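You operate a simulated robot arm through the tools that you are given. There is no shell and no other tool.

Carry out the task below with a simulated robot arm. There is one attempt and no reset: what you move stays moved.

## Task
Sand the old glue off the jig's key with the folded sandpaper.
Fine: slide it to its stop, knob to HOLD before, FREE after; paper back; key in, bar up. What is to be rubbed or washed off counts as gone when no trace of it is left.

Only the result counts: the job must be done as asked and must still hold three seconds after the hand-in. Knocking over, shifting, dropping, spilling or breaking anything else fails it.

## Robot
A 6-joint arm with a two-finger parallel gripper, fixed in place. Base frame: the origin is at the foot of the arm, x ahead of it, y to its left, z up; the work surface is at about z = 0.78. Units: m, rad, N and s.
With the tool pointing down near the work surface it reaches from about 0.26 to 0.68 m from the base axis. Its first joint turns from -1.152 to 1.152 rad. Payload 2.9 kg.
The TCP is the grasp point between the finger pads, 0.03 m short of the fingertips. In the tool frame z runs along the fingers and y along their closing line. The gripper opens to 0.11 m. The fingers are 0.02 m wide and 0.01 m thick; the gripper's body (0.048 by 0.112 m) begins 0.055 m behind the TCP.
Orientation is that of the tool frame in the base frame, as a unit quaternion [w, x, y, z]. With the fingers straight down and closing along the base's y, the tool's x points along the base's -x, its y along +y and its z along -z.

## Interface
- The arm moves only by the tool move_arm. Its argument "series" is one flat list of numbers, 7 for each row, row after row: the gripper command, from -1 (shut) to 1 (fully open), values between in proportion, then the shift along the base's x, y, z in m, then the turn, a rotation vector about the base's x, y, z in rad. In form: [gripper, dx, dy, dz, ax, ay, az, gripper, dx, dy, dz, ax, ay, az, ...]. A call has 1 to 20 rows; each row shifts and turns the commanded pose from where the row before left it. Each row takes 0.2 s and may step no farther than 0.05 m and 0.15 rad from the row before; otherwise, or with a gripper value out of range, the whole call is refused. A pose out of reach is approached as far as the arm can. The call stops where the force on the tool passes 40 N (or 10 N more than at its start, if that is more) or the arm is blocked; 0.2 s more then pass. The fingers move at their own pace (about 0.108 m/s each) and stop on an object; they squeeze with about 25 N. The grip force told is the motor's: it shows also when the fingers shut on nothing. Time passes only in rows, and 0.2 s behind the last, so rows that do not move let the fingers close. The reply holds the time, the measured pose of the TCP, the force on the tool along the base axes, the opening and the grip force, in the units named above and with some noise, with the torque about the TCP (base axes, N m) and any sound that the robot's microphone picked up.
- Cameras (640 x 400 px; columns grow to the right, rows downward): "scene" is fixed at [0.0574, 0.4183, 1.3898]; the picture's right is [-0.90, -0.43, 0.00], its down [-0.23, 0.48, -0.85] and it looks along [0.36, -0.76, -0.53] (base axes); focal length 313 px, centre (320, 200). "wrist" rides on the gripper at [0.072, 0.017, -0.103] in the tool frame; the picture's right is [-0.23, 0.97, 0.00], its down [-0.76, -0.18, -0.62] and it looks along [-0.61, -0.14, 0.78] (tool axes); focal length 222 px, centre (320, 200). There is no depth. A picture from a camera that has moved, and an enlarged one, comes with that camera's place and axes in the base frame and with its lens.
- capture(camera): a new picture of that camera. It takes no simulated time.
- inspect(camera, box): a new picture of the part [left, top, right, bottom] of that camera's present view, enlarged. It takes no simulated time.
- job_done(): hands the job in; it is judged then, once.

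Nothing tells you positions but the pictures and the camera data. Unless the task says otherwise, let go and move clear before handing in.

The tools are called after ">>>" by a JSON object that holds its "method" and its "body". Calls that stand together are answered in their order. move_arm: Moves the arm, as the interface text tells. Its arguments: {"type":"object","properties":{"series":{"type":"array","items":{"type":"number"}}},"required":["series"]} The other tools are called the same way: capture (camera) takes a picture; inspect (camera, box) takes an enlarged picture of a part of a camera's view; job_done () hands the job in.

At the start:

```text
clock: 0.0
eef_pos: [0.4353, -0.2092, 1.0871]
ee_rot: [0.0, 0.0, 1.0, 0.0]
wrist_force: [-0.1, 0.4, 0.1]
torque: [0.02, -0.03, 0.01]
finger_gap: 0.1097
grasp_force: 0.0
```

scene: 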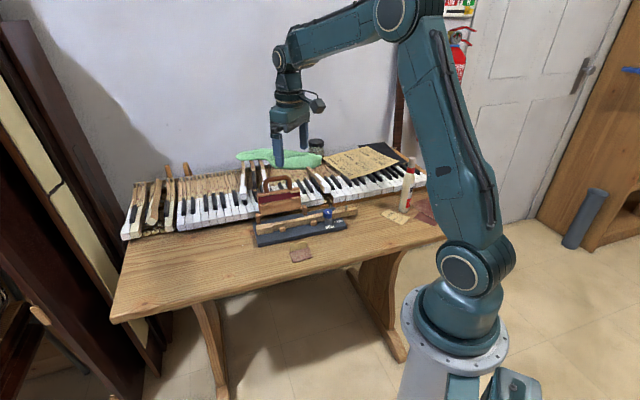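
wrist: 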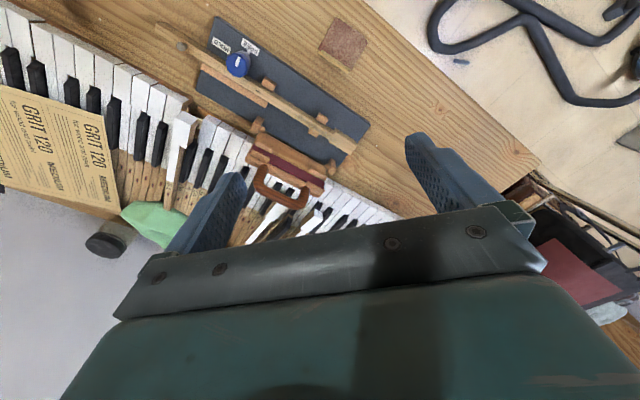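

I see a table with a piano keyboard, a dark jig with a blue knob and a wooden bar, a small folded sandpaper piece, and more. I'll take enlarged pictures first.

>>> {"method": "inspect", "body": {"camera": "scene", "box": [220, 170, 380, 270]}}

>>> {"method": "inspect", "body": {"camera": "wrist", "box": [150, 0, 390, 150]}}

>>> {"method": "inspect", "body": {"camera": "scene", "box": [340, 130, 460, 230]}}

>>> {"method": "inspect", "body": {"camera": "wrist", "box": [150, 100, 390, 250]}}

```text
4.00 times, centred on (300, 220) of scene
camera zoom: at [0.0574, 0.4183, 1.3898], right [-0.9, -0.43, 0.0], down [-0.23, 0.48, -0.85], along [0.36, -0.76, -0.53], focal length 1253 px, centre (400, 120)
```

zoom: 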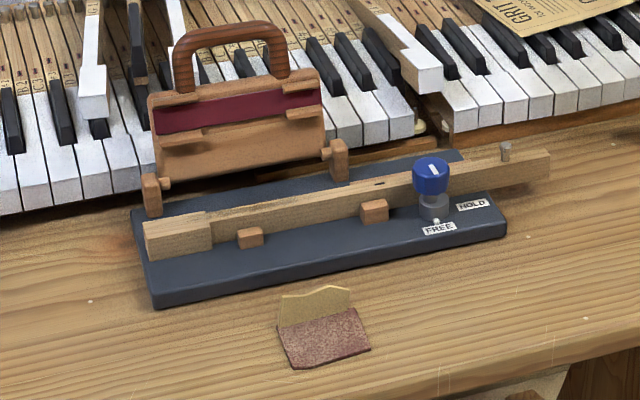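

```text
2.67 times, centred on (270, 75) of wrist
camera zoom: at [0.3632, -0.1925, 1.189], right [0.23, 0.97, 0.0], down [0.76, -0.18, 0.62], along [0.61, -0.14, -0.78], focal length 592 px, centre (453, 533)
```

zoom: 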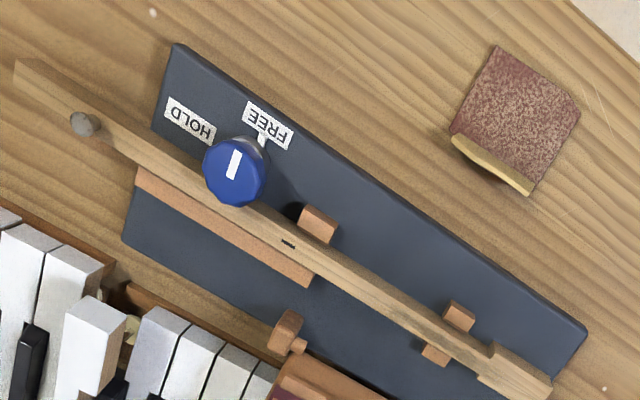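

```text
4.00 times, centred on (400, 180) of scene
camera zoom: at [0.0574, 0.4183, 1.3898], right [-0.9, -0.43, 0.0], down [-0.23, 0.48, -0.85], along [0.36, -0.76, -0.53], focal length 1253 px, centre (0, 280)
```

zoom: 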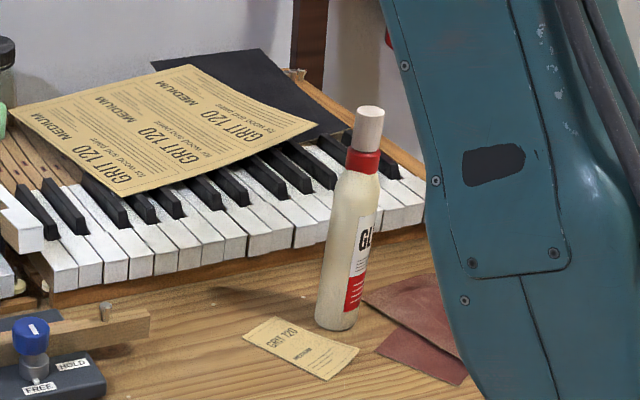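

```text
2.67 times, centred on (270, 175) of wrist
camera zoom: at [0.3632, -0.1925, 1.189], right [0.23, 0.97, 0.0], down [0.76, -0.18, 0.62], along [0.61, -0.14, -0.78], focal length 592 px, centre (453, 267)
```

zoom: 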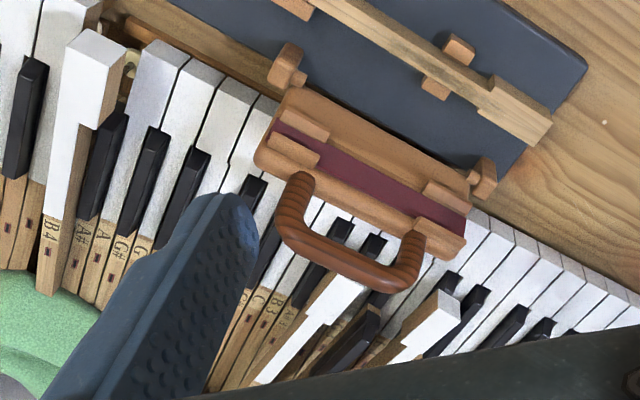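

The jig sits at roughly 45° near (0.43, -0.25), with the knob near (0.378, -0.306) pointing to FREE; the folded sandpaper lies at about (0.397, -0.165). I'll move the wrist camera closer to see the key and the glue.

>>> {"method": "move_arm", "body": {"series": [1, -0.024, 0.0175, -0.029, 0, 0, -0.145, 1, -0.024, 0.0175, -0.029, 0, 0, -0.145, 1, -0.024, 0.0175, -0.029, 0, 0, -0.145, 1, -0.024, 0.0175, -0.029, 0, 0, -0.145]}}

>>> {"method": "capture", "body": {"camera": "wrist"}}

>>> {"method": "inspect", "body": {"camera": "wrist", "box": [160, 50, 480, 250]}}

```text
clock: 1.0
eef_pos: [0.3389, -0.1392, 0.9703]
ee_rot: [0.0, 0.287, 0.958, 0.001]
wrist_force: [0.9, -0.5, -0.6]
torque: [-0.05, 0.0, 0.0]
finger_gap: 0.1102
grasp_force: 0.0
```

```text
taken
camera wrist: at [0.2878, -0.0846, 1.073], right [0.73, 0.69, 0.0], down [0.54, -0.57, 0.62], along [0.43, -0.45, -0.78], focal length 222 px, centre (320, 200)
```

wrist: 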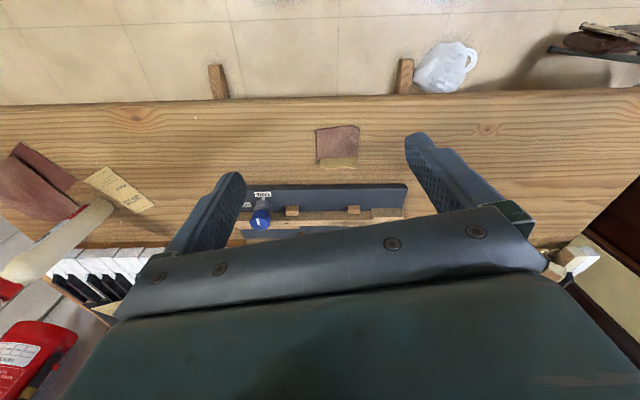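

```text
2.00 times, centred on (320, 150) of wrist
camera zoom: at [0.2878, -0.0846, 1.073], right [0.73, 0.69, 0.0], down [0.54, -0.57, 0.62], along [0.43, -0.45, -0.78], focal length 444 px, centre (320, 300)
```

zoom: 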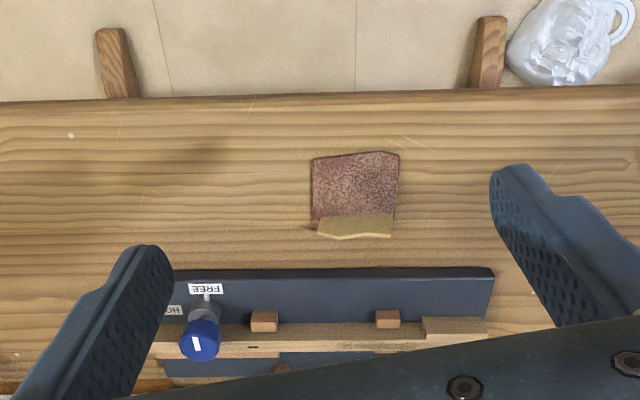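

The wrist picture is now aligned with the jig; the gripper body hides the lower part, so I'll shift toward the piano so the key is under the camera.

>>> {"method": "move_arm", "body": {"series": [1, 0.026, -0.0275, 0.005, 0, 0, 0, 1, 0.026, -0.0275, 0.005, 0, 0, 0, 1, 0.026, -0.0275, 0.005, 0, 0, 0, 1, 0.026, -0.0275, 0.005, 0, 0, 0]}}

>>> {"method": "capture", "body": {"camera": "wrist"}}

>>> {"method": "inspect", "body": {"camera": "wrist", "box": [200, 70, 360, 170]}}

>>> {"method": "inspect", "body": {"camera": "wrist", "box": [300, 70, 460, 170]}}

```text
clock: 2.0
eef_pos: [0.4459, -0.2511, 0.9916]
ee_rot: [-0.001, 0.286, 0.958, 0.0]
wrist_force: [-0.8, 1.3, 1.3]
torque: [0.01, -0.01, 0.02]
finger_gap: 0.1101
grasp_force: 0.2
```

```text
taken
camera wrist: at [0.3939, -0.1967, 1.0933], right [0.72, 0.69, 0.0], down [0.54, -0.57, 0.62], along [0.43, -0.45, -0.78], focal length 222 px, centre (320, 200)
```

wrist: 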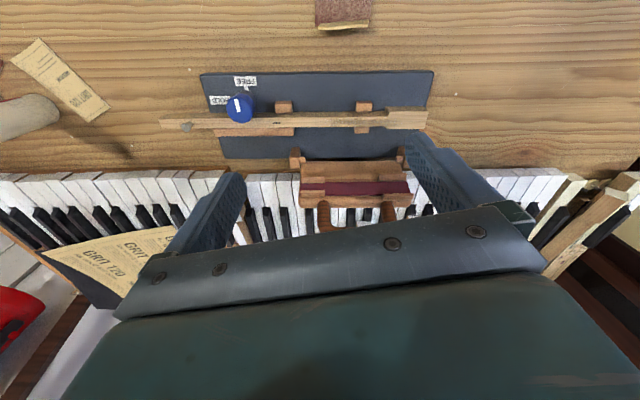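

```text
4.00 times, centred on (280, 120) of wrist
camera zoom: at [0.3939, -0.1967, 1.0933], right [0.72, 0.69, 0.0], down [0.54, -0.57, 0.62], along [0.43, -0.45, -0.78], focal length 888 px, centre (480, 520)
```

zoom: 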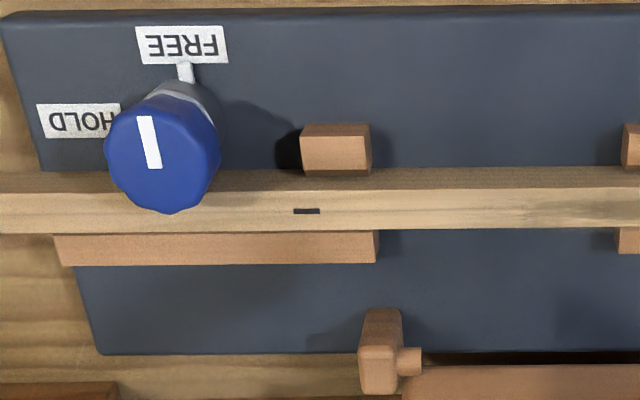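

```text
4.00 times, centred on (380, 120) of wrist
camera zoom: at [0.3939, -0.1967, 1.0933], right [0.72, 0.69, 0.0], down [0.54, -0.57, 0.62], along [0.43, -0.45, -0.78], focal length 888 px, centre (80, 520)
```

zoom: 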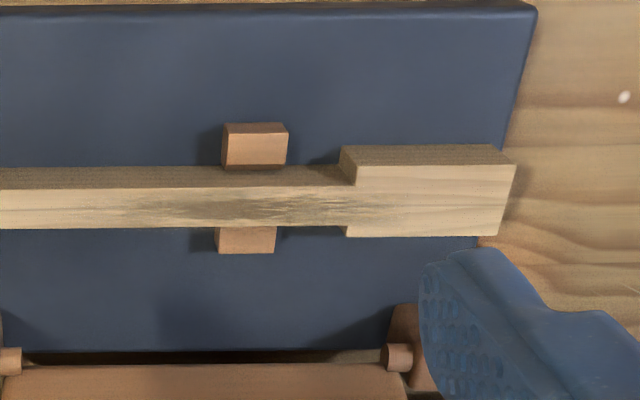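

The key lies between guide blocks with its wider head's shoulder about 17 mm short of them, and there is a darker stain on its top next to the shoulder. Now a closer look at the sandpaper and the side faces.

>>> {"method": "inspect", "body": {"camera": "wrist", "box": [280, 0, 400, 75]}}

>>> {"method": "inspect", "body": {"camera": "scene", "box": [280, 235, 328, 265]}}

>>> {"method": "inspect", "body": {"camera": "scene", "box": [250, 205, 314, 245]}}

>>> {"method": "inspect", "body": {"camera": "scene", "box": [296, 195, 360, 235]}}

```text
5.33 times, centred on (340, 38) of wrist
camera zoom: at [0.3939, -0.1967, 1.0933], right [0.72, 0.69, 0.0], down [0.54, -0.57, 0.62], along [0.43, -0.45, -0.78], focal length 1185 px, centre (213, 1067)
```

zoom: 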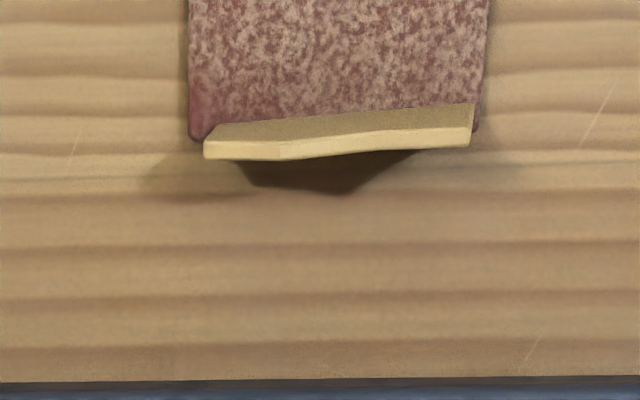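

```text
13.33 times, centred on (304, 250) of scene
camera zoom: at [0.0574, 0.4183, 1.3898], right [-0.9, -0.43, 0.0], down [-0.23, 0.48, -0.85], along [0.36, -0.76, -0.53], focal length 4177 px, centre (533, -467)
```

zoom: 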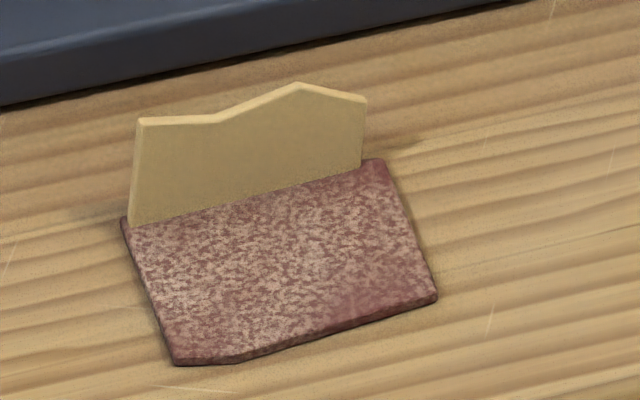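

```text
10.00 times, centred on (282, 225) of scene
camera zoom: at [0.0574, 0.4183, 1.3898], right [-0.9, -0.43, 0.0], down [-0.23, 0.48, -0.85], along [0.36, -0.76, -0.53], focal length 3133 px, centre (700, -50)
```

zoom: 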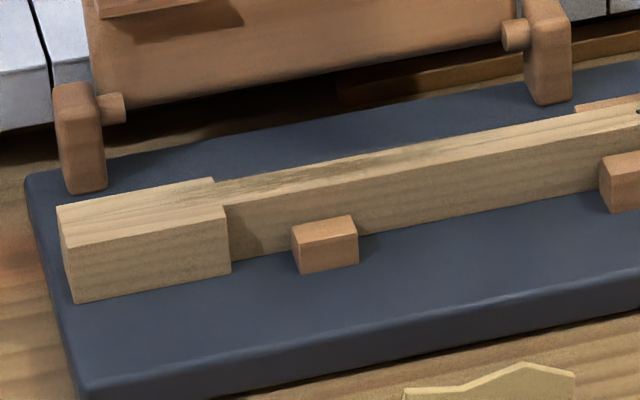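

```text
10.00 times, centred on (328, 215) of scene
camera zoom: at [0.0574, 0.4183, 1.3898], right [-0.9, -0.43, 0.0], down [-0.23, 0.48, -0.85], along [0.36, -0.76, -0.53], focal length 3133 px, centre (240, 50)
```

zoom: 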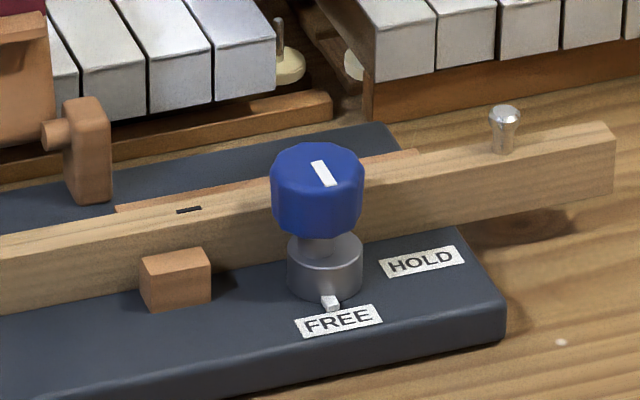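

The "folded sandpaper" is a flat grit pad with an upright tan flap to hold, and the flap runs parallel to the key. I'll turn the gripper so that it closes across the key/flap direction, and look along the key.

>>> {"method": "move_arm", "body": {"series": [1, 0, 0, 0.002, 0, 0, 0.1492, 1, 0, 0, 0.002, 0, 0, 0.1492, 1, 0, 0, 0.002, 0, 0, 0.1492, 1, 0, 0, 0.002, 0, 0, 0.1492, 1, 0, 0, 0, 0, 0, 0.1492, 1, 0, 0, 0, 0, 0, 0.1492, 1, 0, 0, 0, 0, 0, 0.1492, 1, 0, 0, 0, 0, 0, 0.1492, 1, 0, 0, 0, 0, 0, 0.1492, 1, 0, 0, 0, 0, 0, 0]}}

>>> {"method": "capture", "body": {"camera": "wrist"}}

>>> {"method": "inspect", "body": {"camera": "wrist", "box": [220, 60, 380, 160]}}

>>> {"method": "inspect", "body": {"camera": "wrist", "box": [240, 140, 400, 240]}}

```text
clock: 4.2
eef_pos: [0.4434, -0.2507, 0.9993]
ee_rot: [0.001, -0.373, 0.928, 0.0]
wrist_force: [0.2, 0.5, -0.8]
torque: [-0.01, -0.04, 0.01]
finger_gap: 0.1099
grasp_force: 0.0
```

```text
taken
camera wrist: at [0.3794, -0.2877, 1.1012], right [-0.51, 0.86, 0.0], down [0.67, 0.4, 0.62], along [0.54, 0.32, -0.78], focal length 222 px, centre (320, 200)
```

wrist: 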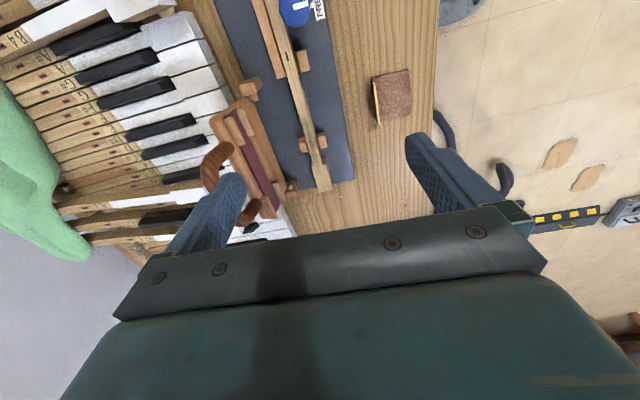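

```text
4.00 times, centred on (300, 110) of wrist
camera zoom: at [0.3794, -0.2877, 1.1012], right [-0.51, 0.86, 0.0], down [0.67, 0.4, 0.62], along [0.54, 0.32, -0.78], focal length 888 px, centre (400, 560)
```

zoom: 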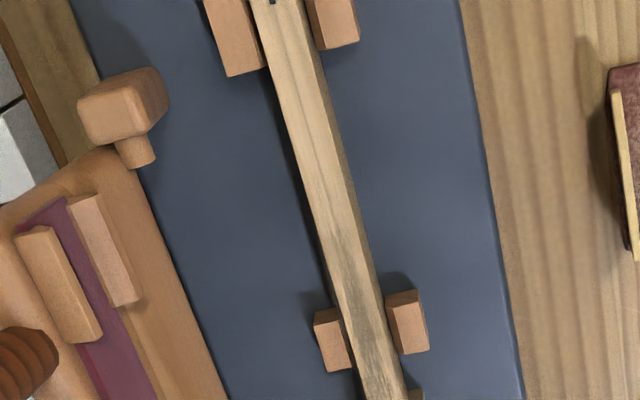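

```text
4.00 times, centred on (320, 190) of wrist
camera zoom: at [0.3794, -0.2877, 1.1012], right [-0.51, 0.86, 0.0], down [0.67, 0.4, 0.62], along [0.54, 0.32, -0.78], focal length 888 px, centre (320, 240)
```

zoom: 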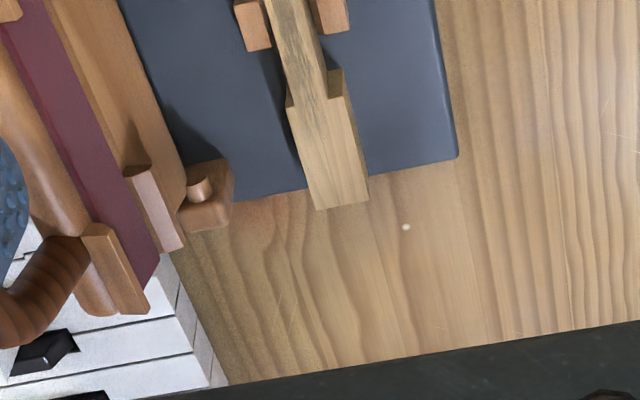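

The key's head end is at about (0.554, -0.174) with its axis at about 44°. I'll turn the gripper to close along the key, shut it, and hover beyond the head end, ready to push the key toward the tail to its stop.

>>> {"method": "move_arm", "body": {"series": [-1, 0.0117, 0.00855, 0, 0, 0, -0.1423, -1, 0.0117, 0.00855, 0, 0, 0, -0.1423, -1, 0.0117, 0.00855, 0, 0, 0, -0.1423, -1, 0.0117, 0.00855, 0, 0, 0, -0.1423, -1, 0.0117, 0.00855, 0, 0, 0, -0.1423, -1, 0.0117, 0.00855, 0, 0, 0, -0.1423, -1, 0.0117, 0.00855, 0, 0, 0, -0.1423, -1, 0.0117, 0.00855, 0, 0, 0, -0.1423, -1, 0.0117, 0.00855, 0, 0, 0, -0.1423, -1, 0.0117, 0.00855, 0, 0, 0, -0.1423, -1, 0.0117, 0.00855, 0, 0, 0, -0.1423, -1, 0, 0, -0.04, 0, 0, 0, -1, 0, 0, -0.04, 0, 0, 0, -1, 0, 0, -0.02, 0, 0, 0]}}

>>> {"method": "capture", "body": {"camera": "wrist"}}

>>> {"method": "inspect", "body": {"camera": "wrist", "box": [220, 90, 380, 190]}}

>>> {"method": "inspect", "body": {"camera": "scene", "box": [220, 160, 348, 240]}}

```text
clock: 7.2
eef_pos: [0.5709, -0.1554, 0.8999]
ee_rot: [0.0, 0.391, 0.92, -0.001]
wrist_force: [0.3, 0.7, -0.3]
torque: [0.01, -0.03, 0.01]
finger_gap: 0.0001
grasp_force: 25.0
```

```text
taken
camera wrist: at [0.5333, -0.0901, 1.0021], right [0.86, 0.51, 0.0], down [0.4, -0.67, 0.62], along [0.32, -0.53, -0.78], focal length 222 px, centre (320, 200)
```

wrist: 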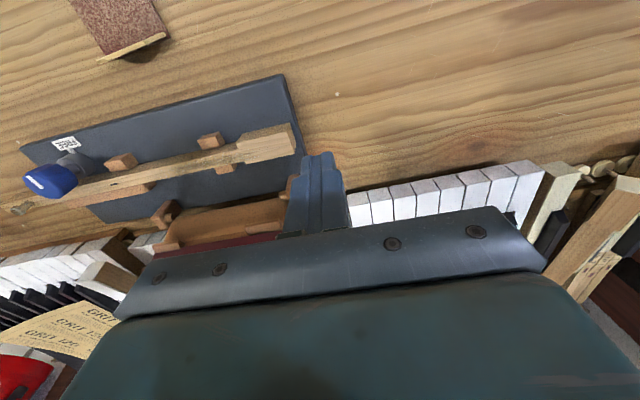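

```text
4.00 times, centred on (300, 140) of wrist
camera zoom: at [0.5333, -0.0901, 1.0021], right [0.86, 0.51, 0.0], down [0.4, -0.67, 0.62], along [0.32, -0.53, -0.78], focal length 888 px, centre (400, 440)
```

zoom: 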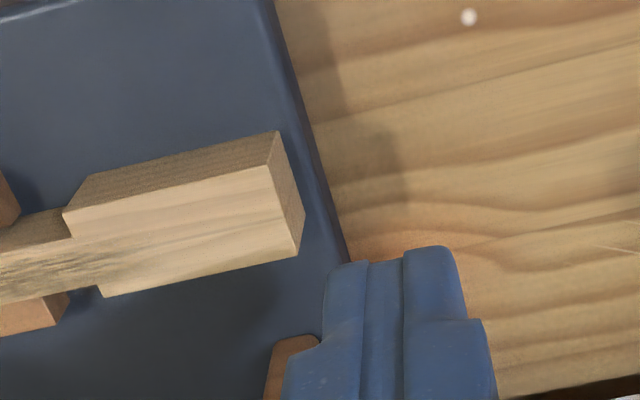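

```text
5.00 times, centred on (284, 200) of scene
camera zoom: at [0.0574, 0.4183, 1.3898], right [-0.9, -0.43, 0.0], down [-0.23, 0.48, -0.85], along [0.36, -0.76, -0.53], focal length 1566 px, centre (500, 200)
```

zoom: 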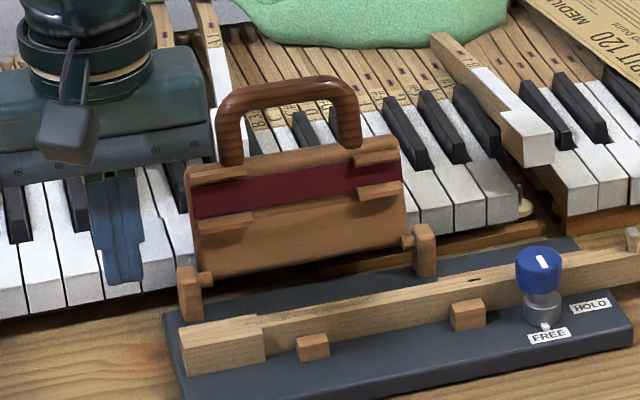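

The finger stack is lined up with the key's head end. I'll lower it to mid-height of the key and push slowly toward the tail.

>>> {"method": "move_arm", "body": {"series": [-1, 0, 0, -0.03, 0, 0, 0, -1, 0, 0, -0.02, 0, 0, 0, -1, 0, 0, -0.013, 0, 0, 0, -1, -0.0036, -0.0035, 0, 0, 0, 0, -1, -0.0036, -0.0035, 0, 0, 0, 0]}}

>>> {"method": "inspect", "body": {"camera": "wrist", "box": [180, 60, 380, 185]}}

```text
clock: 8.4
eef_pos: [0.565, -0.1629, 0.8365]
ee_rot: [0.0, 0.39, 0.921, 0.0]
wrist_force: [0.4, 0.7, 0.4]
torque: [0.0, 0.0, 0.01]
finger_gap: 0.0002
grasp_force: 25.1
```

```text
3.20 times, centred on (280, 122) of wrist
camera zoom: at [0.5267, -0.0983, 0.9387], right [0.86, 0.51, 0.0], down [0.4, -0.67, 0.62], along [0.32, -0.53, -0.78], focal length 711 px, centre (448, 448)
```

zoom: 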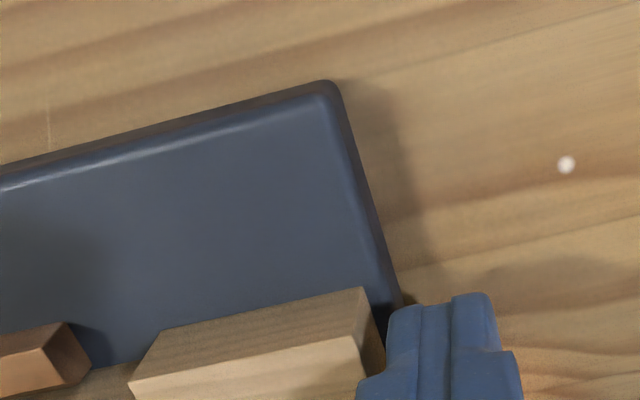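

The fingers are beside the end face with a small gap. Now pushing in small steps.

>>> {"method": "move_arm", "body": {"series": [-1, -0.00144, -0.0014, 0, 0, 0, 0, -1, -0.00144, -0.0014, 0, 0, 0, 0, -1, -0.00144, -0.0014, 0, 0, 0, 0, -1, -0.00144, -0.0014, 0, 0, 0, 0, -1, -0.00144, -0.0014, 0, 0, 0, 0, -1, -0.00144, -0.0014, 0, 0, 0, 0]}}

>>> {"method": "inspect", "body": {"camera": "scene", "box": [220, 180, 348, 260]}}

```text
clock: 9.8
eef_pos: [0.5565, -0.1719, 0.8357]
ee_rot: [0.0, 0.39, 0.921, 0.0]
wrist_force: [0.3, 0.5, 0.0]
torque: [-0.03, 0.02, 0.01]
finger_gap: 0.0
grasp_force: 24.9
```

```text
5.00 times, centred on (284, 220) of scene
camera zoom: at [0.0574, 0.4183, 1.3898], right [-0.9, -0.43, 0.0], down [-0.23, 0.48, -0.85], along [0.36, -0.76, -0.53], focal length 1566 px, centre (500, 100)
```

zoom: 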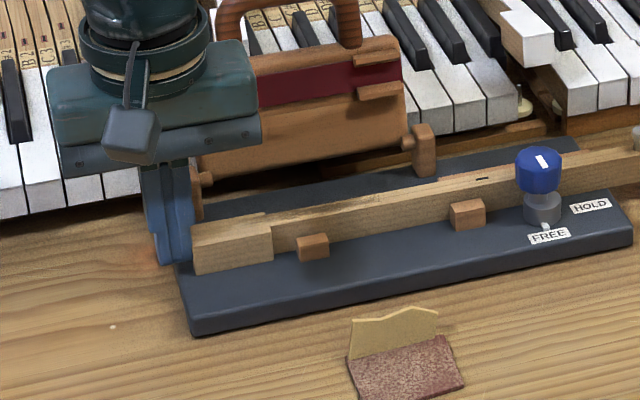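

The key is moving; about 15 mm to go. I continue in small steps.

>>> {"method": "move_arm", "body": {"series": [-1, -0.00144, -0.0014, 0, 0, 0, 0, -1, -0.00144, -0.0014, 0, 0, 0, 0, -1, -0.00144, -0.0014, 0, 0, 0, 0, -1, -0.00144, -0.0014, 0, 0, 0, 0, -1, -0.00144, -0.0014, 0, 0, 0, 0, -1, -0.00144, -0.0014, 0, 0, 0, 0]}}

>>> {"method": "inspect", "body": {"camera": "scene", "box": [220, 180, 348, 260]}}

```text
clock: 11.2
eef_pos: [0.548, -0.1791, 0.8358]
ee_rot: [0.0, 0.39, 0.921, 0.0]
wrist_force: [-0.2, 1.4, -0.2]
torque: [0.0, 0.01, 0.0]
finger_gap: 0.0
grasp_force: 25.7
```

```text
5.00 times, centred on (284, 220) of scene
camera zoom: at [0.0574, 0.4183, 1.3898], right [-0.9, -0.43, 0.0], down [-0.23, 0.48, -0.85], along [0.36, -0.76, -0.53], focal length 1566 px, centre (500, 100)
```

zoom: 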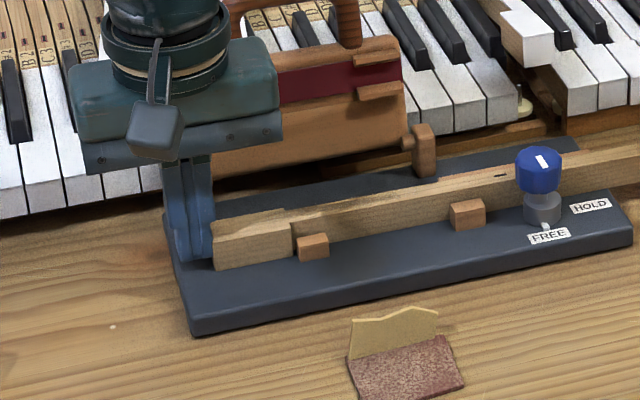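

A few millimetres remain to the guide block; I go on in 1 mm steps.

>>> {"method": "move_arm", "body": {"series": [-1, -0.00072, -0.0007, 0, 0, 0, 0, -1, -0.00072, -0.0007, 0, 0, 0, 0, -1, -0.00072, -0.0007, 0, 0, 0, 0, -1, -0.00072, -0.0007, 0, 0, 0, 0]}}

>>> {"method": "inspect", "body": {"camera": "scene", "box": [250, 200, 314, 240]}}

```text
clock: 12.2
eef_pos: [0.5459, -0.1812, 0.8352]
ee_rot: [0.0, 0.39, 0.921, 0.0]
wrist_force: [1.6, 2.1, -0.1]
torque: [0.07, -0.05, -0.01]
finger_gap: 0.0
grasp_force: 24.6
```

```text
10.00 times, centred on (282, 220) of scene
camera zoom: at [0.0574, 0.4184, 1.3898], right [-0.9, -0.43, 0.0], down [-0.23, 0.48, -0.85], along [0.36, -0.76, -0.53], focal length 3133 px, centre (700, 0)
```

zoom: 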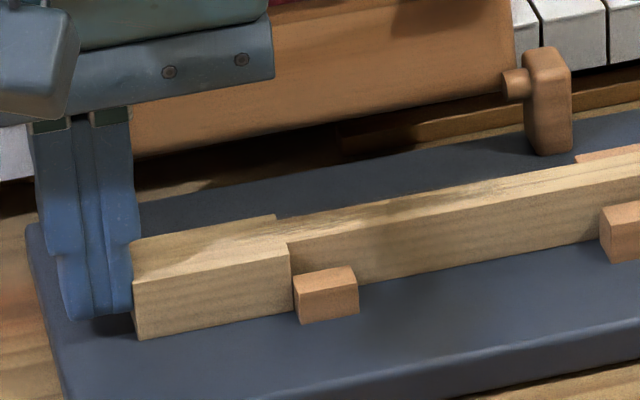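

>>> {"method": "move_arm", "body": {"series": [-1, -0.00072, -0.0007, 0, 0, 0, 0, -1, -0.00072, -0.0007, 0, 0, 0, 0, -1, -0.00072, -0.0007, 0, 0, 0, 0]}}

>>> {"method": "inspect", "body": {"camera": "scene", "box": [250, 200, 314, 240]}}

```text
clock: 13.0
eef_pos: [0.5458, -0.1803, 0.8361]
ee_rot: [0.001, 0.387, 0.922, 0.001]
wrist_force: [14.4, 16.3, -3.3]
torque: [0.42, -0.35, 0.0]
finger_gap: 0.0
grasp_force: 25.4
```

```text
10.00 times, centred on (282, 220) of scene
camera zoom: at [0.0577, 0.4187, 1.3896], right [-0.9, -0.43, 0.0], down [-0.23, 0.48, -0.85], along [0.36, -0.76, -0.53], focal length 3133 px, centre (700, 0)
```

zoom: 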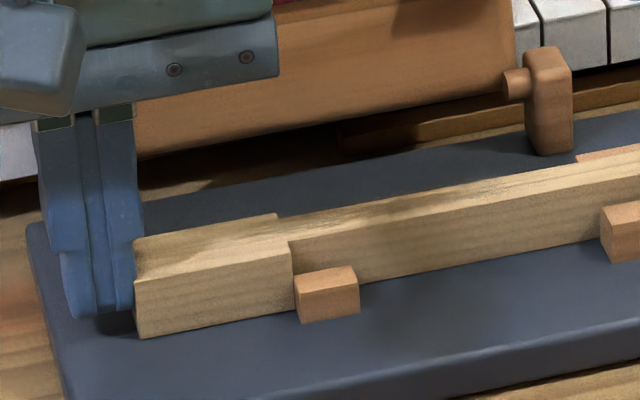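

The force rose to ~22 N: the key is at its stop. I back off, lift, and move above the knob with the fingers partly open.

>>> {"method": "move_arm", "body": {"series": [-1, 0.0072, 0.007, 0, 0, 0, 0, -1, 0.0086, 0.0083, 0, 0, 0, 0, -1, 0, 0, 0.048, 0, 0, 0, -1, 0, 0, 0.048, 0, 0, 0, -1, 0, 0, 0.048, 0, 0, 0, 0.3, -0.0298, -0.0233, 0, 0, 0, 0, 0.3, -0.0298, -0.0233, 0, 0, 0, 0, 0.3, -0.0298, -0.0233, 0, 0, 0, 0, 0.3, -0.0298, -0.0233, 0, 0, 0, 0, 0.3, -0.0298, -0.0233, 0, 0, 0, 0, 0.3, -0.0298, -0.0233, 0, 0, 0, 0, 0.3, 0, 0, 0, 0, 0, 0]}}

>>> {"method": "capture", "body": {"camera": "wrist"}}

>>> {"method": "inspect", "body": {"camera": "wrist", "box": [240, 90, 400, 190]}}

>>> {"method": "inspect", "body": {"camera": "scene", "box": [220, 160, 380, 260]}}

```text
clock: 15.6
eef_pos: [0.3813, -0.3082, 0.979]
ee_rot: [-0.001, 0.391, 0.921, 0.0]
wrist_force: [0.4, -0.6, -0.5]
torque: [-0.01, 0.0, -0.03]
finger_gap: 0.0714
grasp_force: 0.1
```

```text
taken
camera wrist: at [0.3425, -0.2444, 1.0807], right [0.86, 0.51, 0.0], down [0.4, -0.67, 0.62], along [0.32, -0.53, -0.78], focal length 222 px, centre (320, 200)
```

wrist: 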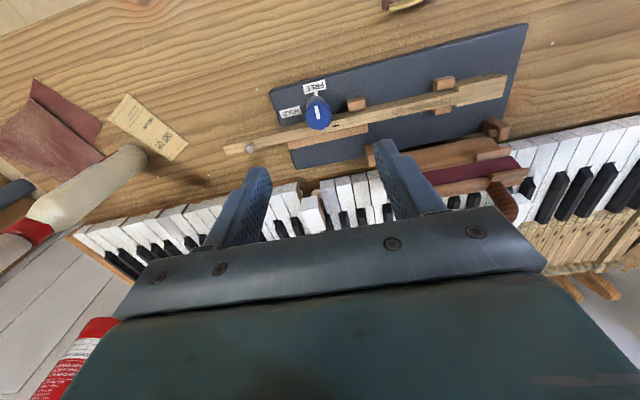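

```text
4.00 times, centred on (320, 140) of wrist
camera zoom: at [0.3425, -0.2444, 1.0807], right [0.86, 0.51, 0.0], down [0.4, -0.67, 0.62], along [0.32, -0.53, -0.78], focal length 888 px, centre (320, 440)
```

zoom: 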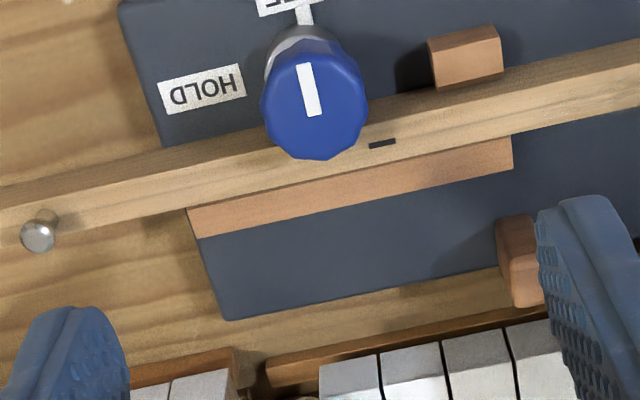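

```text
4.00 times, centred on (300, 210) of scene
camera zoom: at [0.0574, 0.4183, 1.3898], right [-0.9, -0.43, 0.0], down [-0.23, 0.48, -0.85], along [0.36, -0.76, -0.53], focal length 1253 px, centre (400, 160)
```

zoom: 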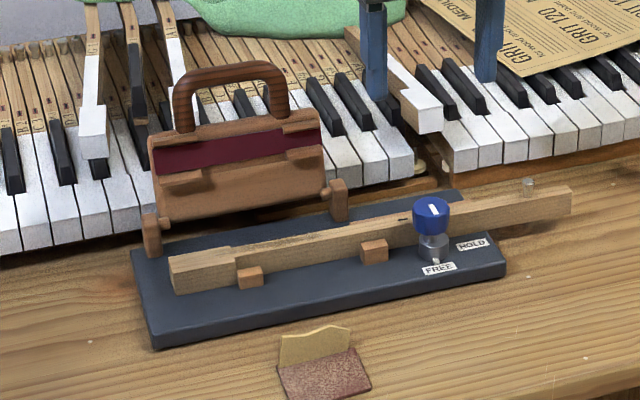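

The key is clearly at its stop now. I lower toward the knob (top near z = 0.843) to check centring.

>>> {"method": "move_arm", "body": {"series": [0.3, 0, 0, -0.035, 0, 0, 0, 0.3, 0, 0, -0.03, 0, 0, 0, 0.3, 0, 0, -0.023, 0, 0, 0]}}

>>> {"method": "inspect", "body": {"camera": "wrist", "box": [200, 80, 440, 230]}}

>>> {"method": "inspect", "body": {"camera": "scene", "box": [296, 190, 360, 230]}}

```text
clock: 16.4
eef_pos: [0.3827, -0.3072, 0.8915]
ee_rot: [0.0, 0.39, 0.921, 0.0]
wrist_force: [-0.5, 0.3, 0.5]
torque: [0.01, -0.01, -0.01]
finger_gap: 0.0715
grasp_force: 0.1
```

```text
2.67 times, centred on (320, 155) of wrist
camera zoom: at [0.3441, -0.243, 0.9933], right [0.86, 0.51, 0.0], down [0.4, -0.67, 0.62], along [0.32, -0.53, -0.78], focal length 592 px, centre (320, 320)
```

zoom: 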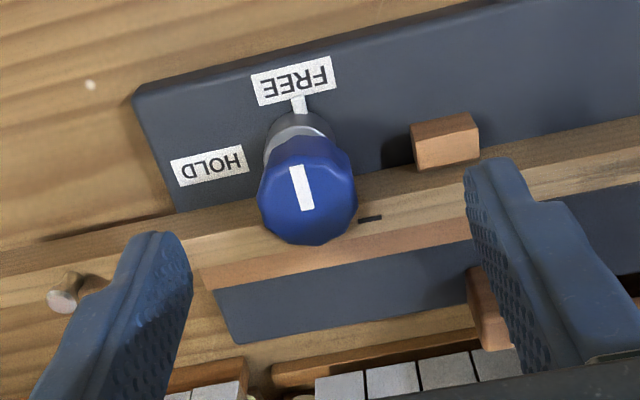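

```text
10.00 times, centred on (328, 210) of scene
camera zoom: at [0.0574, 0.4183, 1.3898], right [-0.9, -0.43, 0.0], down [-0.23, 0.48, -0.85], along [0.36, -0.76, -0.53], focal length 3133 px, centre (240, 100)
```

zoom: 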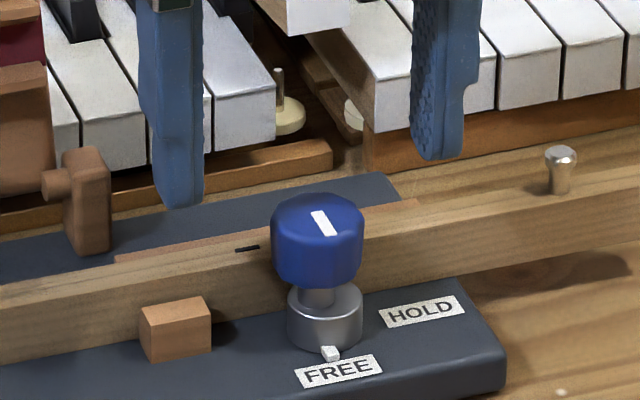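

The fingers straddle the knob well; I make a small correction, go down to grip it above the key's top, and close.

>>> {"method": "move_arm", "body": {"series": [0.3, -0.004, 0.0005, -0.018, 0, 0, 0, 0.3, 0, 0, -0.0175, 0, 0, 0, -1, 0, 0, 0, 0, 0, 0, -1, 0, 0, 0, 0, 0, 0, -1, 0, 0, 0, 0, 0, 0]}}

>>> {"method": "inspect", "body": {"camera": "scene", "box": [296, 190, 360, 230]}}

>>> {"method": "inspect", "body": {"camera": "wrist", "box": [200, 80, 440, 230]}}

```text
clock: 17.6
eef_pos: [0.3775, -0.3089, 0.856]
ee_rot: [-0.001, 0.392, 0.92, -0.001]
wrist_force: [-8.0, -8.8, 0.1]
torque: [-0.22, 0.05, -0.06]
finger_gap: 0.0283
grasp_force: 25.0
```

```text
10.00 times, centred on (328, 210) of scene
camera zoom: at [0.0572, 0.4181, 1.3899], right [-0.9, -0.43, 0.0], down [-0.23, 0.48, -0.85], along [0.36, -0.76, -0.53], focal length 3133 px, centre (240, 100)
```

zoom: 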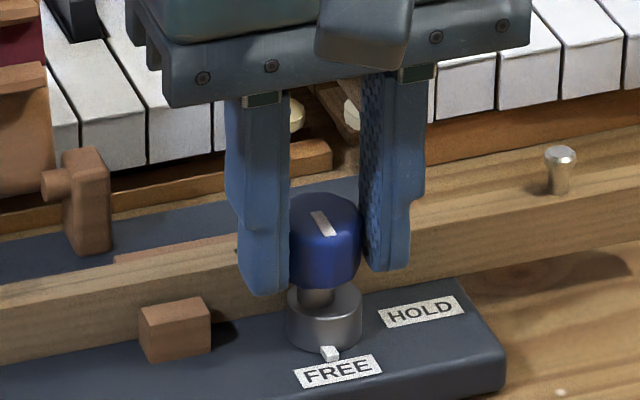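

```text
2.67 times, centred on (320, 155) of wrist
camera zoom: at [0.3391, -0.2435, 0.9577], right [0.86, 0.51, 0.0], down [0.4, -0.67, 0.62], along [0.32, -0.54, -0.78], focal length 592 px, centre (320, 320)
```

zoom: 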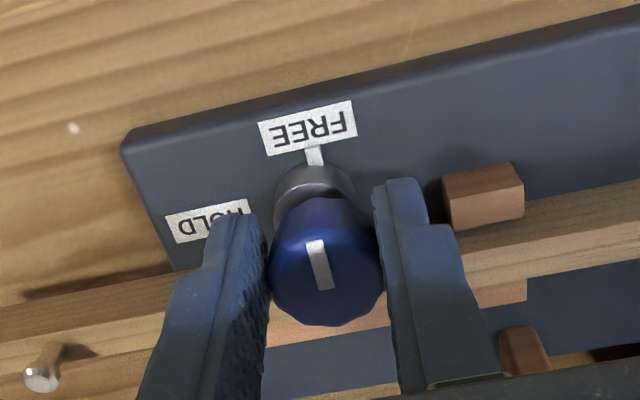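

The knob is gripped (gap 28 mm) with a slight sideways load. I null that by ~1.3 mm and turn counter-clockwise (from above) toward HOLD, half-way first.

>>> {"method": "move_arm", "body": {"series": [-1, -0.0009, -0.0009, 0, 0, 0, 0, -1, 0, 0, 0, 0, 0, 0.12, -1, 0, 0, 0, 0, 0, 0.12, -1, 0, 0, 0, 0, 0, 0.12, -1, 0, 0, 0, 0, 0, 0.12, -1, 0, 0, 0, 0, 0, 0.12]}}

>>> {"method": "inspect", "body": {"camera": "scene", "box": [296, 190, 360, 230]}}

```text
clock: 19.0
eef_pos: [0.3739, -0.3089, 0.8544]
ee_rot: [-0.002, 0.1, 0.995, 0.0]
wrist_force: [-12.0, -10.9, -1.0]
torque: [-0.18, 0.08, -0.09]
finger_gap: 0.0283
grasp_force: 24.8
```

```text
10.00 times, centred on (328, 210) of scene
camera zoom: at [0.0572, 0.418, 1.3899], right [-0.9, -0.43, 0.0], down [-0.23, 0.48, -0.85], along [0.36, -0.76, -0.53], focal length 3133 px, centre (240, 100)
```

zoom: 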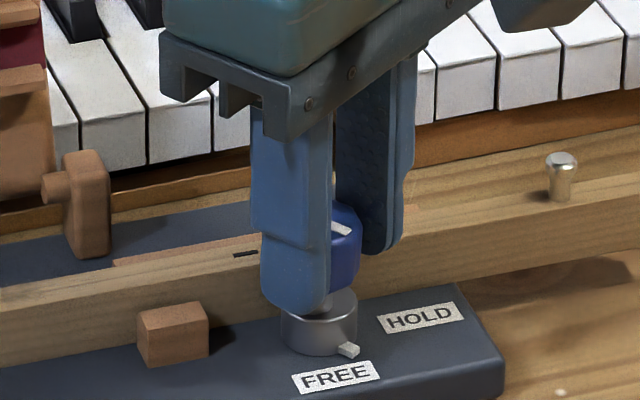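

It's turning (tab moves toward HOLD); there is some side load, so I let the command follow the knob's axis while turning on.

>>> {"method": "move_arm", "body": {"series": [-1, -0.0008, -0.0008, 0, 0, 0, 0.1, -1, -0.0008, -0.0008, 0, 0, 0, 0.1, -1, -0.0006, -0.0006, 0, 0, 0, 0.1, -1, -0.0004, -0.0004, 0, 0, 0, 0.1, -1, 0, 0, 0, 0, 0, 0.1]}}

>>> {"method": "inspect", "body": {"camera": "scene", "box": [296, 190, 360, 230]}}

>>> {"method": "inspect", "body": {"camera": "wrist", "box": [200, 80, 440, 230]}}

```text
clock: 20.2
eef_pos: [0.374, -0.3103, 0.8563]
ee_rot: [0.0, -0.151, 0.988, 0.002]
wrist_force: [1.6, 2.1, -0.2]
torque: [0.01, -0.03, -0.03]
finger_gap: 0.0278
grasp_force: 24.6
```

```text
10.00 times, centred on (328, 210) of scene
camera zoom: at [0.0576, 0.4182, 1.3898], right [-0.9, -0.43, 0.0], down [-0.23, 0.48, -0.85], along [0.36, -0.76, -0.53], focal length 3133 px, centre (240, 100)
```

zoom: 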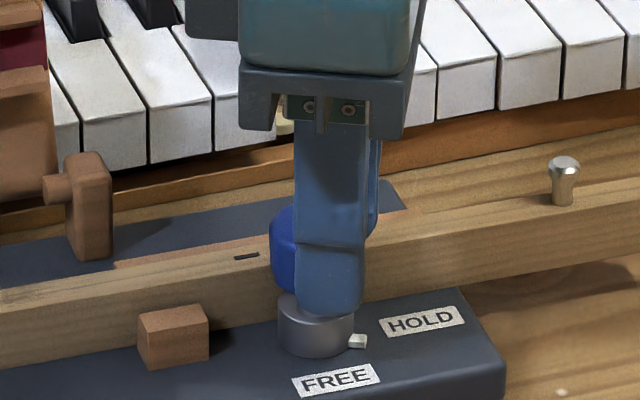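

```text
2.67 times, centred on (320, 155) of wrist
camera zoom: at [0.2996, -0.3159, 0.958], right [-0.07, 1.0, 0.0], down [0.78, 0.06, 0.62], along [0.62, 0.05, -0.78], focal length 592 px, centre (320, 320)
```

zoom: 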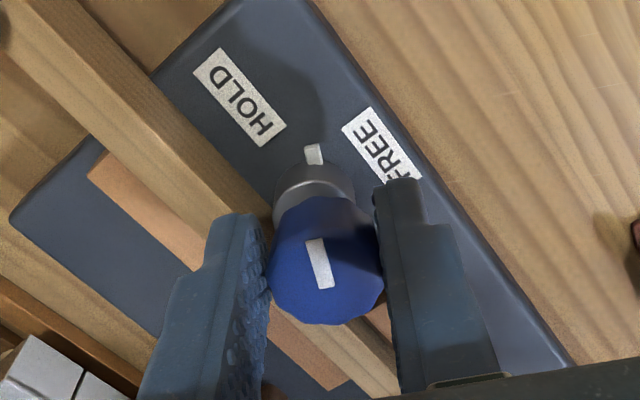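

Forces are low and the tab is two-thirds of the way; continuing to HOLD.

>>> {"method": "move_arm", "body": {"series": [-1, -0.0003, 0, 0, 0, 0, 0.1, -1, -0.0003, 0, 0, 0, 0, 0.1, -1, 0, 0, 0, 0, 0, 0.1, -1, 0, 0, 0, 0, 0, 0.1, -1, 0, 0, 0, 0, 0, 0.07]}}

>>> {"method": "inspect", "body": {"camera": "scene", "box": [296, 190, 360, 230]}}

>>> {"method": "inspect", "body": {"camera": "wrist", "box": [200, 80, 440, 230]}}

```text
clock: 21.4
eef_pos: [0.3728, -0.3115, 0.8562]
ee_rot: [0.001, -0.375, 0.927, -0.002]
wrist_force: [12.0, -0.9, -9.9]
torque: [-0.03, -0.05, -0.21]
finger_gap: 0.0281
grasp_force: 25.3
```

```text
10.00 times, centred on (328, 210) of scene
camera zoom: at [0.0578, 0.4182, 1.3898], right [-0.9, -0.43, 0.0], down [-0.23, 0.48, -0.85], along [0.36, -0.76, -0.53], focal length 3133 px, centre (240, 100)
```

zoom: 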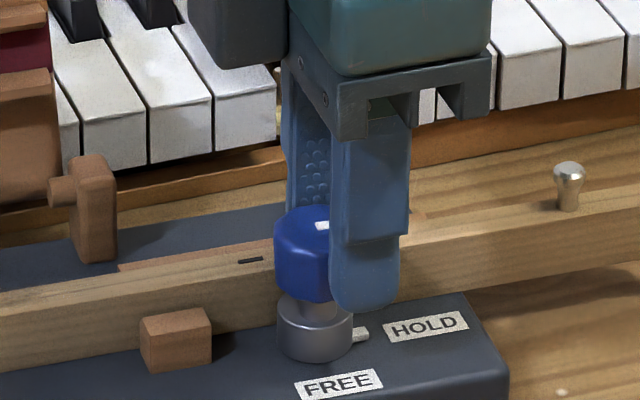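

```text
2.67 times, centred on (320, 155) of wrist
camera zoom: at [0.309, -0.3494, 0.9585], right [-0.51, 0.86, 0.0], down [0.67, 0.4, 0.62], along [0.54, 0.32, -0.78], focal length 592 px, centre (320, 320)
```

zoom: 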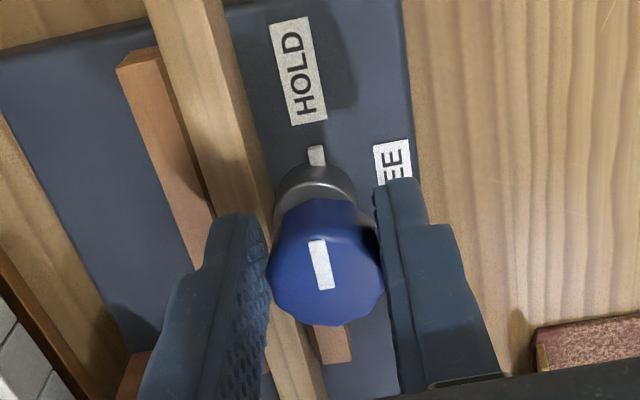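

The tab now points at HOLD and resistance has risen. I give it a small extra nudge to be sure it is at its end.

>>> {"method": "move_arm", "body": {"series": [-1, 0, 0, 0, 0, 0, 0.04, -1, 0, 0, 0, 0, 0, 0]}}

>>> {"method": "inspect", "body": {"camera": "wrist", "box": [240, 80, 400, 180]}}

```text
clock: 22.0
eef_pos: [0.3728, -0.3116, 0.8571]
ee_rot: [-0.001, -0.393, 0.92, -0.001]
wrist_force: [8.6, -8.8, -8.0]
torque: [-0.2, 0.0, -0.18]
finger_gap: 0.0281
grasp_force: 25.2
```

```text
4.00 times, centred on (320, 130) of wrist
camera zoom: at [0.3102, -0.3522, 0.9587], right [-0.55, 0.84, 0.0], down [0.65, 0.43, 0.62], along [0.52, 0.34, -0.78], focal length 888 px, centre (320, 480)
```

zoom: 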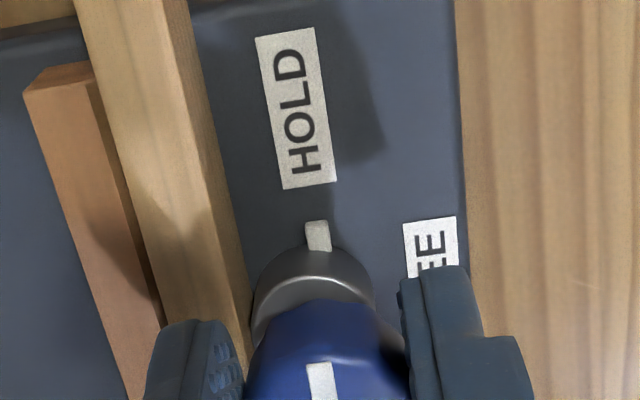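

HOLD is reached. I release the knob, rise, and check.

>>> {"method": "move_arm", "body": {"series": [0, 0, 0, 0, 0, 0, 0, 0, 0, 0, 0, 0, 0, 0, 0.2, 0, 0, 0.01, 0, 0, 0, 0.2, 0, 0, 0.03, 0, 0, 0, 0.2, 0, 0, 0.045, 0, 0, 0, 0.2, 0, 0, 0.045, 0, 0, 0]}}

>>> {"method": "inspect", "body": {"camera": "scene", "box": [220, 160, 380, 260]}}

>>> {"method": "capture", "body": {"camera": "wrist"}}

>>> {"method": "inspect", "body": {"camera": "scene", "box": [296, 190, 360, 230]}}

```text
clock: 23.4
eef_pos: [0.3731, -0.3122, 0.9854]
ee_rot: [0.0, -0.392, 0.92, 0.001]
wrist_force: [-0.7, -0.3, 0.1]
torque: [0.01, -0.01, 0.0]
finger_gap: 0.0658
grasp_force: 0.1
```

```text
4.00 times, centred on (300, 210) of scene
camera zoom: at [0.0574, 0.4183, 1.3898], right [-0.9, -0.43, 0.0], down [-0.23, 0.48, -0.85], along [0.36, -0.76, -0.53], focal length 1253 px, centre (400, 160)
```

zoom: 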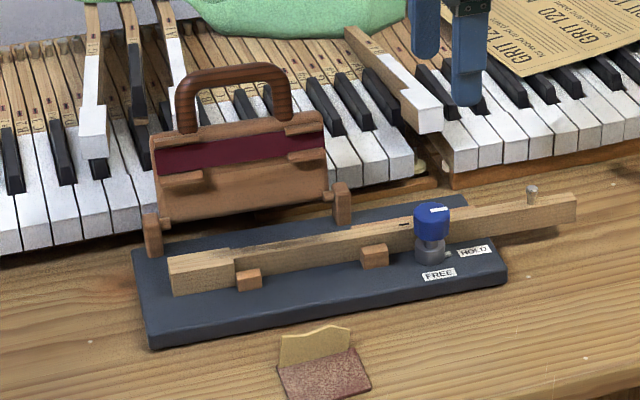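

```text
taken
camera wrist: at [0.3104, -0.3539, 1.0882], right [-0.55, 0.84, 0.0], down [0.66, 0.43, 0.62], along [0.52, 0.34, -0.78], focal length 222 px, centre (320, 200)
```

wrist: 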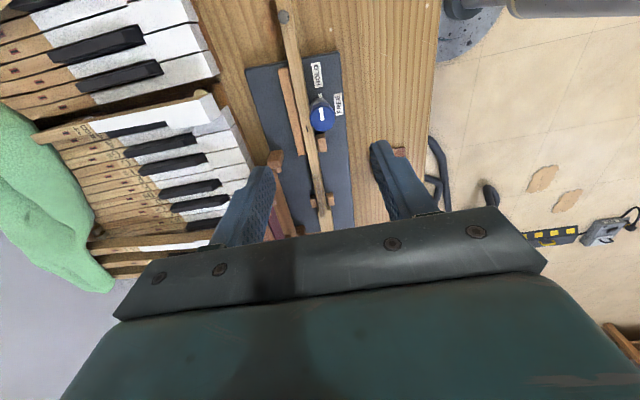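

```text
10.00 times, centred on (328, 210) of scene
camera zoom: at [0.0574, 0.4183, 1.3898], right [-0.9, -0.43, 0.0], down [-0.23, 0.48, -0.85], along [0.36, -0.76, -0.53], focal length 3133 px, centre (240, 100)
```

zoom: 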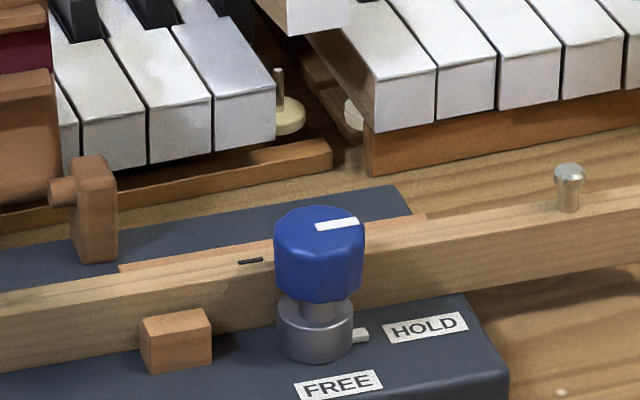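

HOLD is set. Next the sandpaper: its flap centre is near (0.410, -0.178), direction ~46°, matching the present gripper yaw. I move above it with the fingers a little open.

>>> {"method": "move_arm", "body": {"series": [-0.1, 0.0075, 0.027, 0, 0, 0, 0, -0.1, 0.0075, 0.027, 0, 0, 0, 0, -0.1, 0.0075, 0.027, 0, 0, 0, 0, -0.1, 0.0075, 0.027, -0.02, 0, 0, 0, -0.1, 0.0069, 0.026, -0.03, 0, 0, 0, -0.1, 0, 0, -0.03, 0, 0, 0]}}

>>> {"method": "capture", "body": {"camera": "wrist"}}

>>> {"method": "inspect", "body": {"camera": "wrist", "box": [220, 90, 420, 215]}}

>>> {"method": "inspect", "body": {"camera": "scene", "box": [270, 210, 350, 260]}}

```text
clock: 24.8
eef_pos: [0.4113, -0.1776, 0.9049]
ee_rot: [0.0, -0.394, 0.919, 0.0]
wrist_force: [-0.1, 0.4, -0.3]
torque: [0.01, -0.03, -0.04]
finger_gap: 0.0497
grasp_force: 0.2
```

```text
taken
camera wrist: at [0.3491, -0.218, 1.0078], right [-0.55, 0.84, 0.0], down [0.65, 0.43, 0.62], along [0.52, 0.34, -0.78], focal length 222 px, centre (320, 200)
```

wrist: 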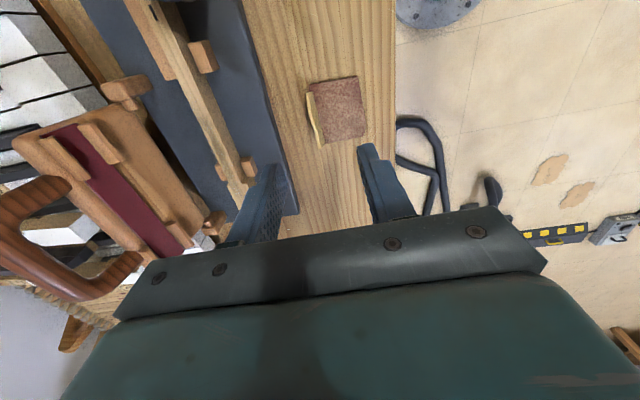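

```text
3.20 times, centred on (320, 152) of wrist
camera zoom: at [0.3491, -0.218, 1.0078], right [-0.55, 0.84, 0.0], down [0.65, 0.43, 0.62], along [0.52, 0.34, -0.78], focal length 711 px, centre (320, 352)
```

zoom: 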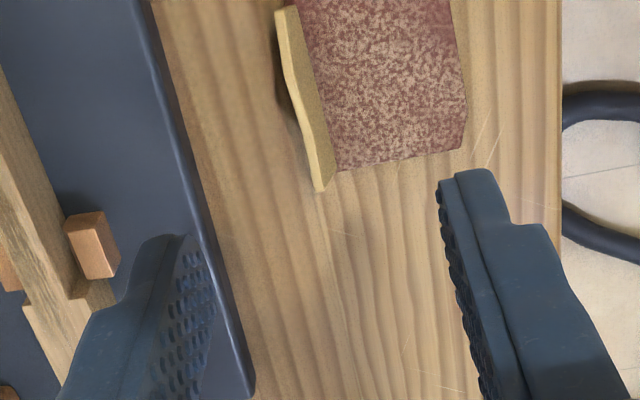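

```text
8.00 times, centred on (310, 235) of scene
camera zoom: at [0.0574, 0.4184, 1.3898], right [-0.9, -0.43, 0.0], down [-0.23, 0.48, -0.85], along [0.36, -0.76, -0.53], focal length 2506 px, centre (400, -80)
```

zoom: 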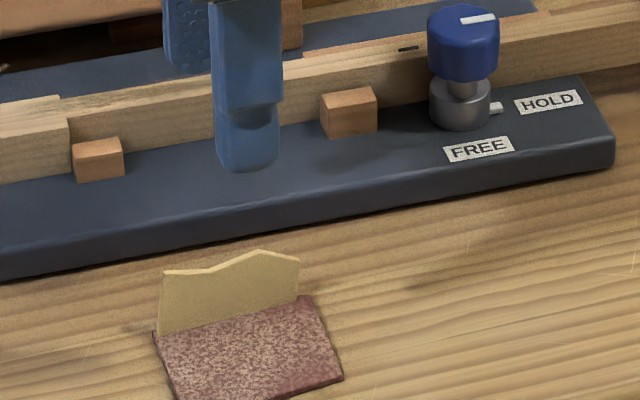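

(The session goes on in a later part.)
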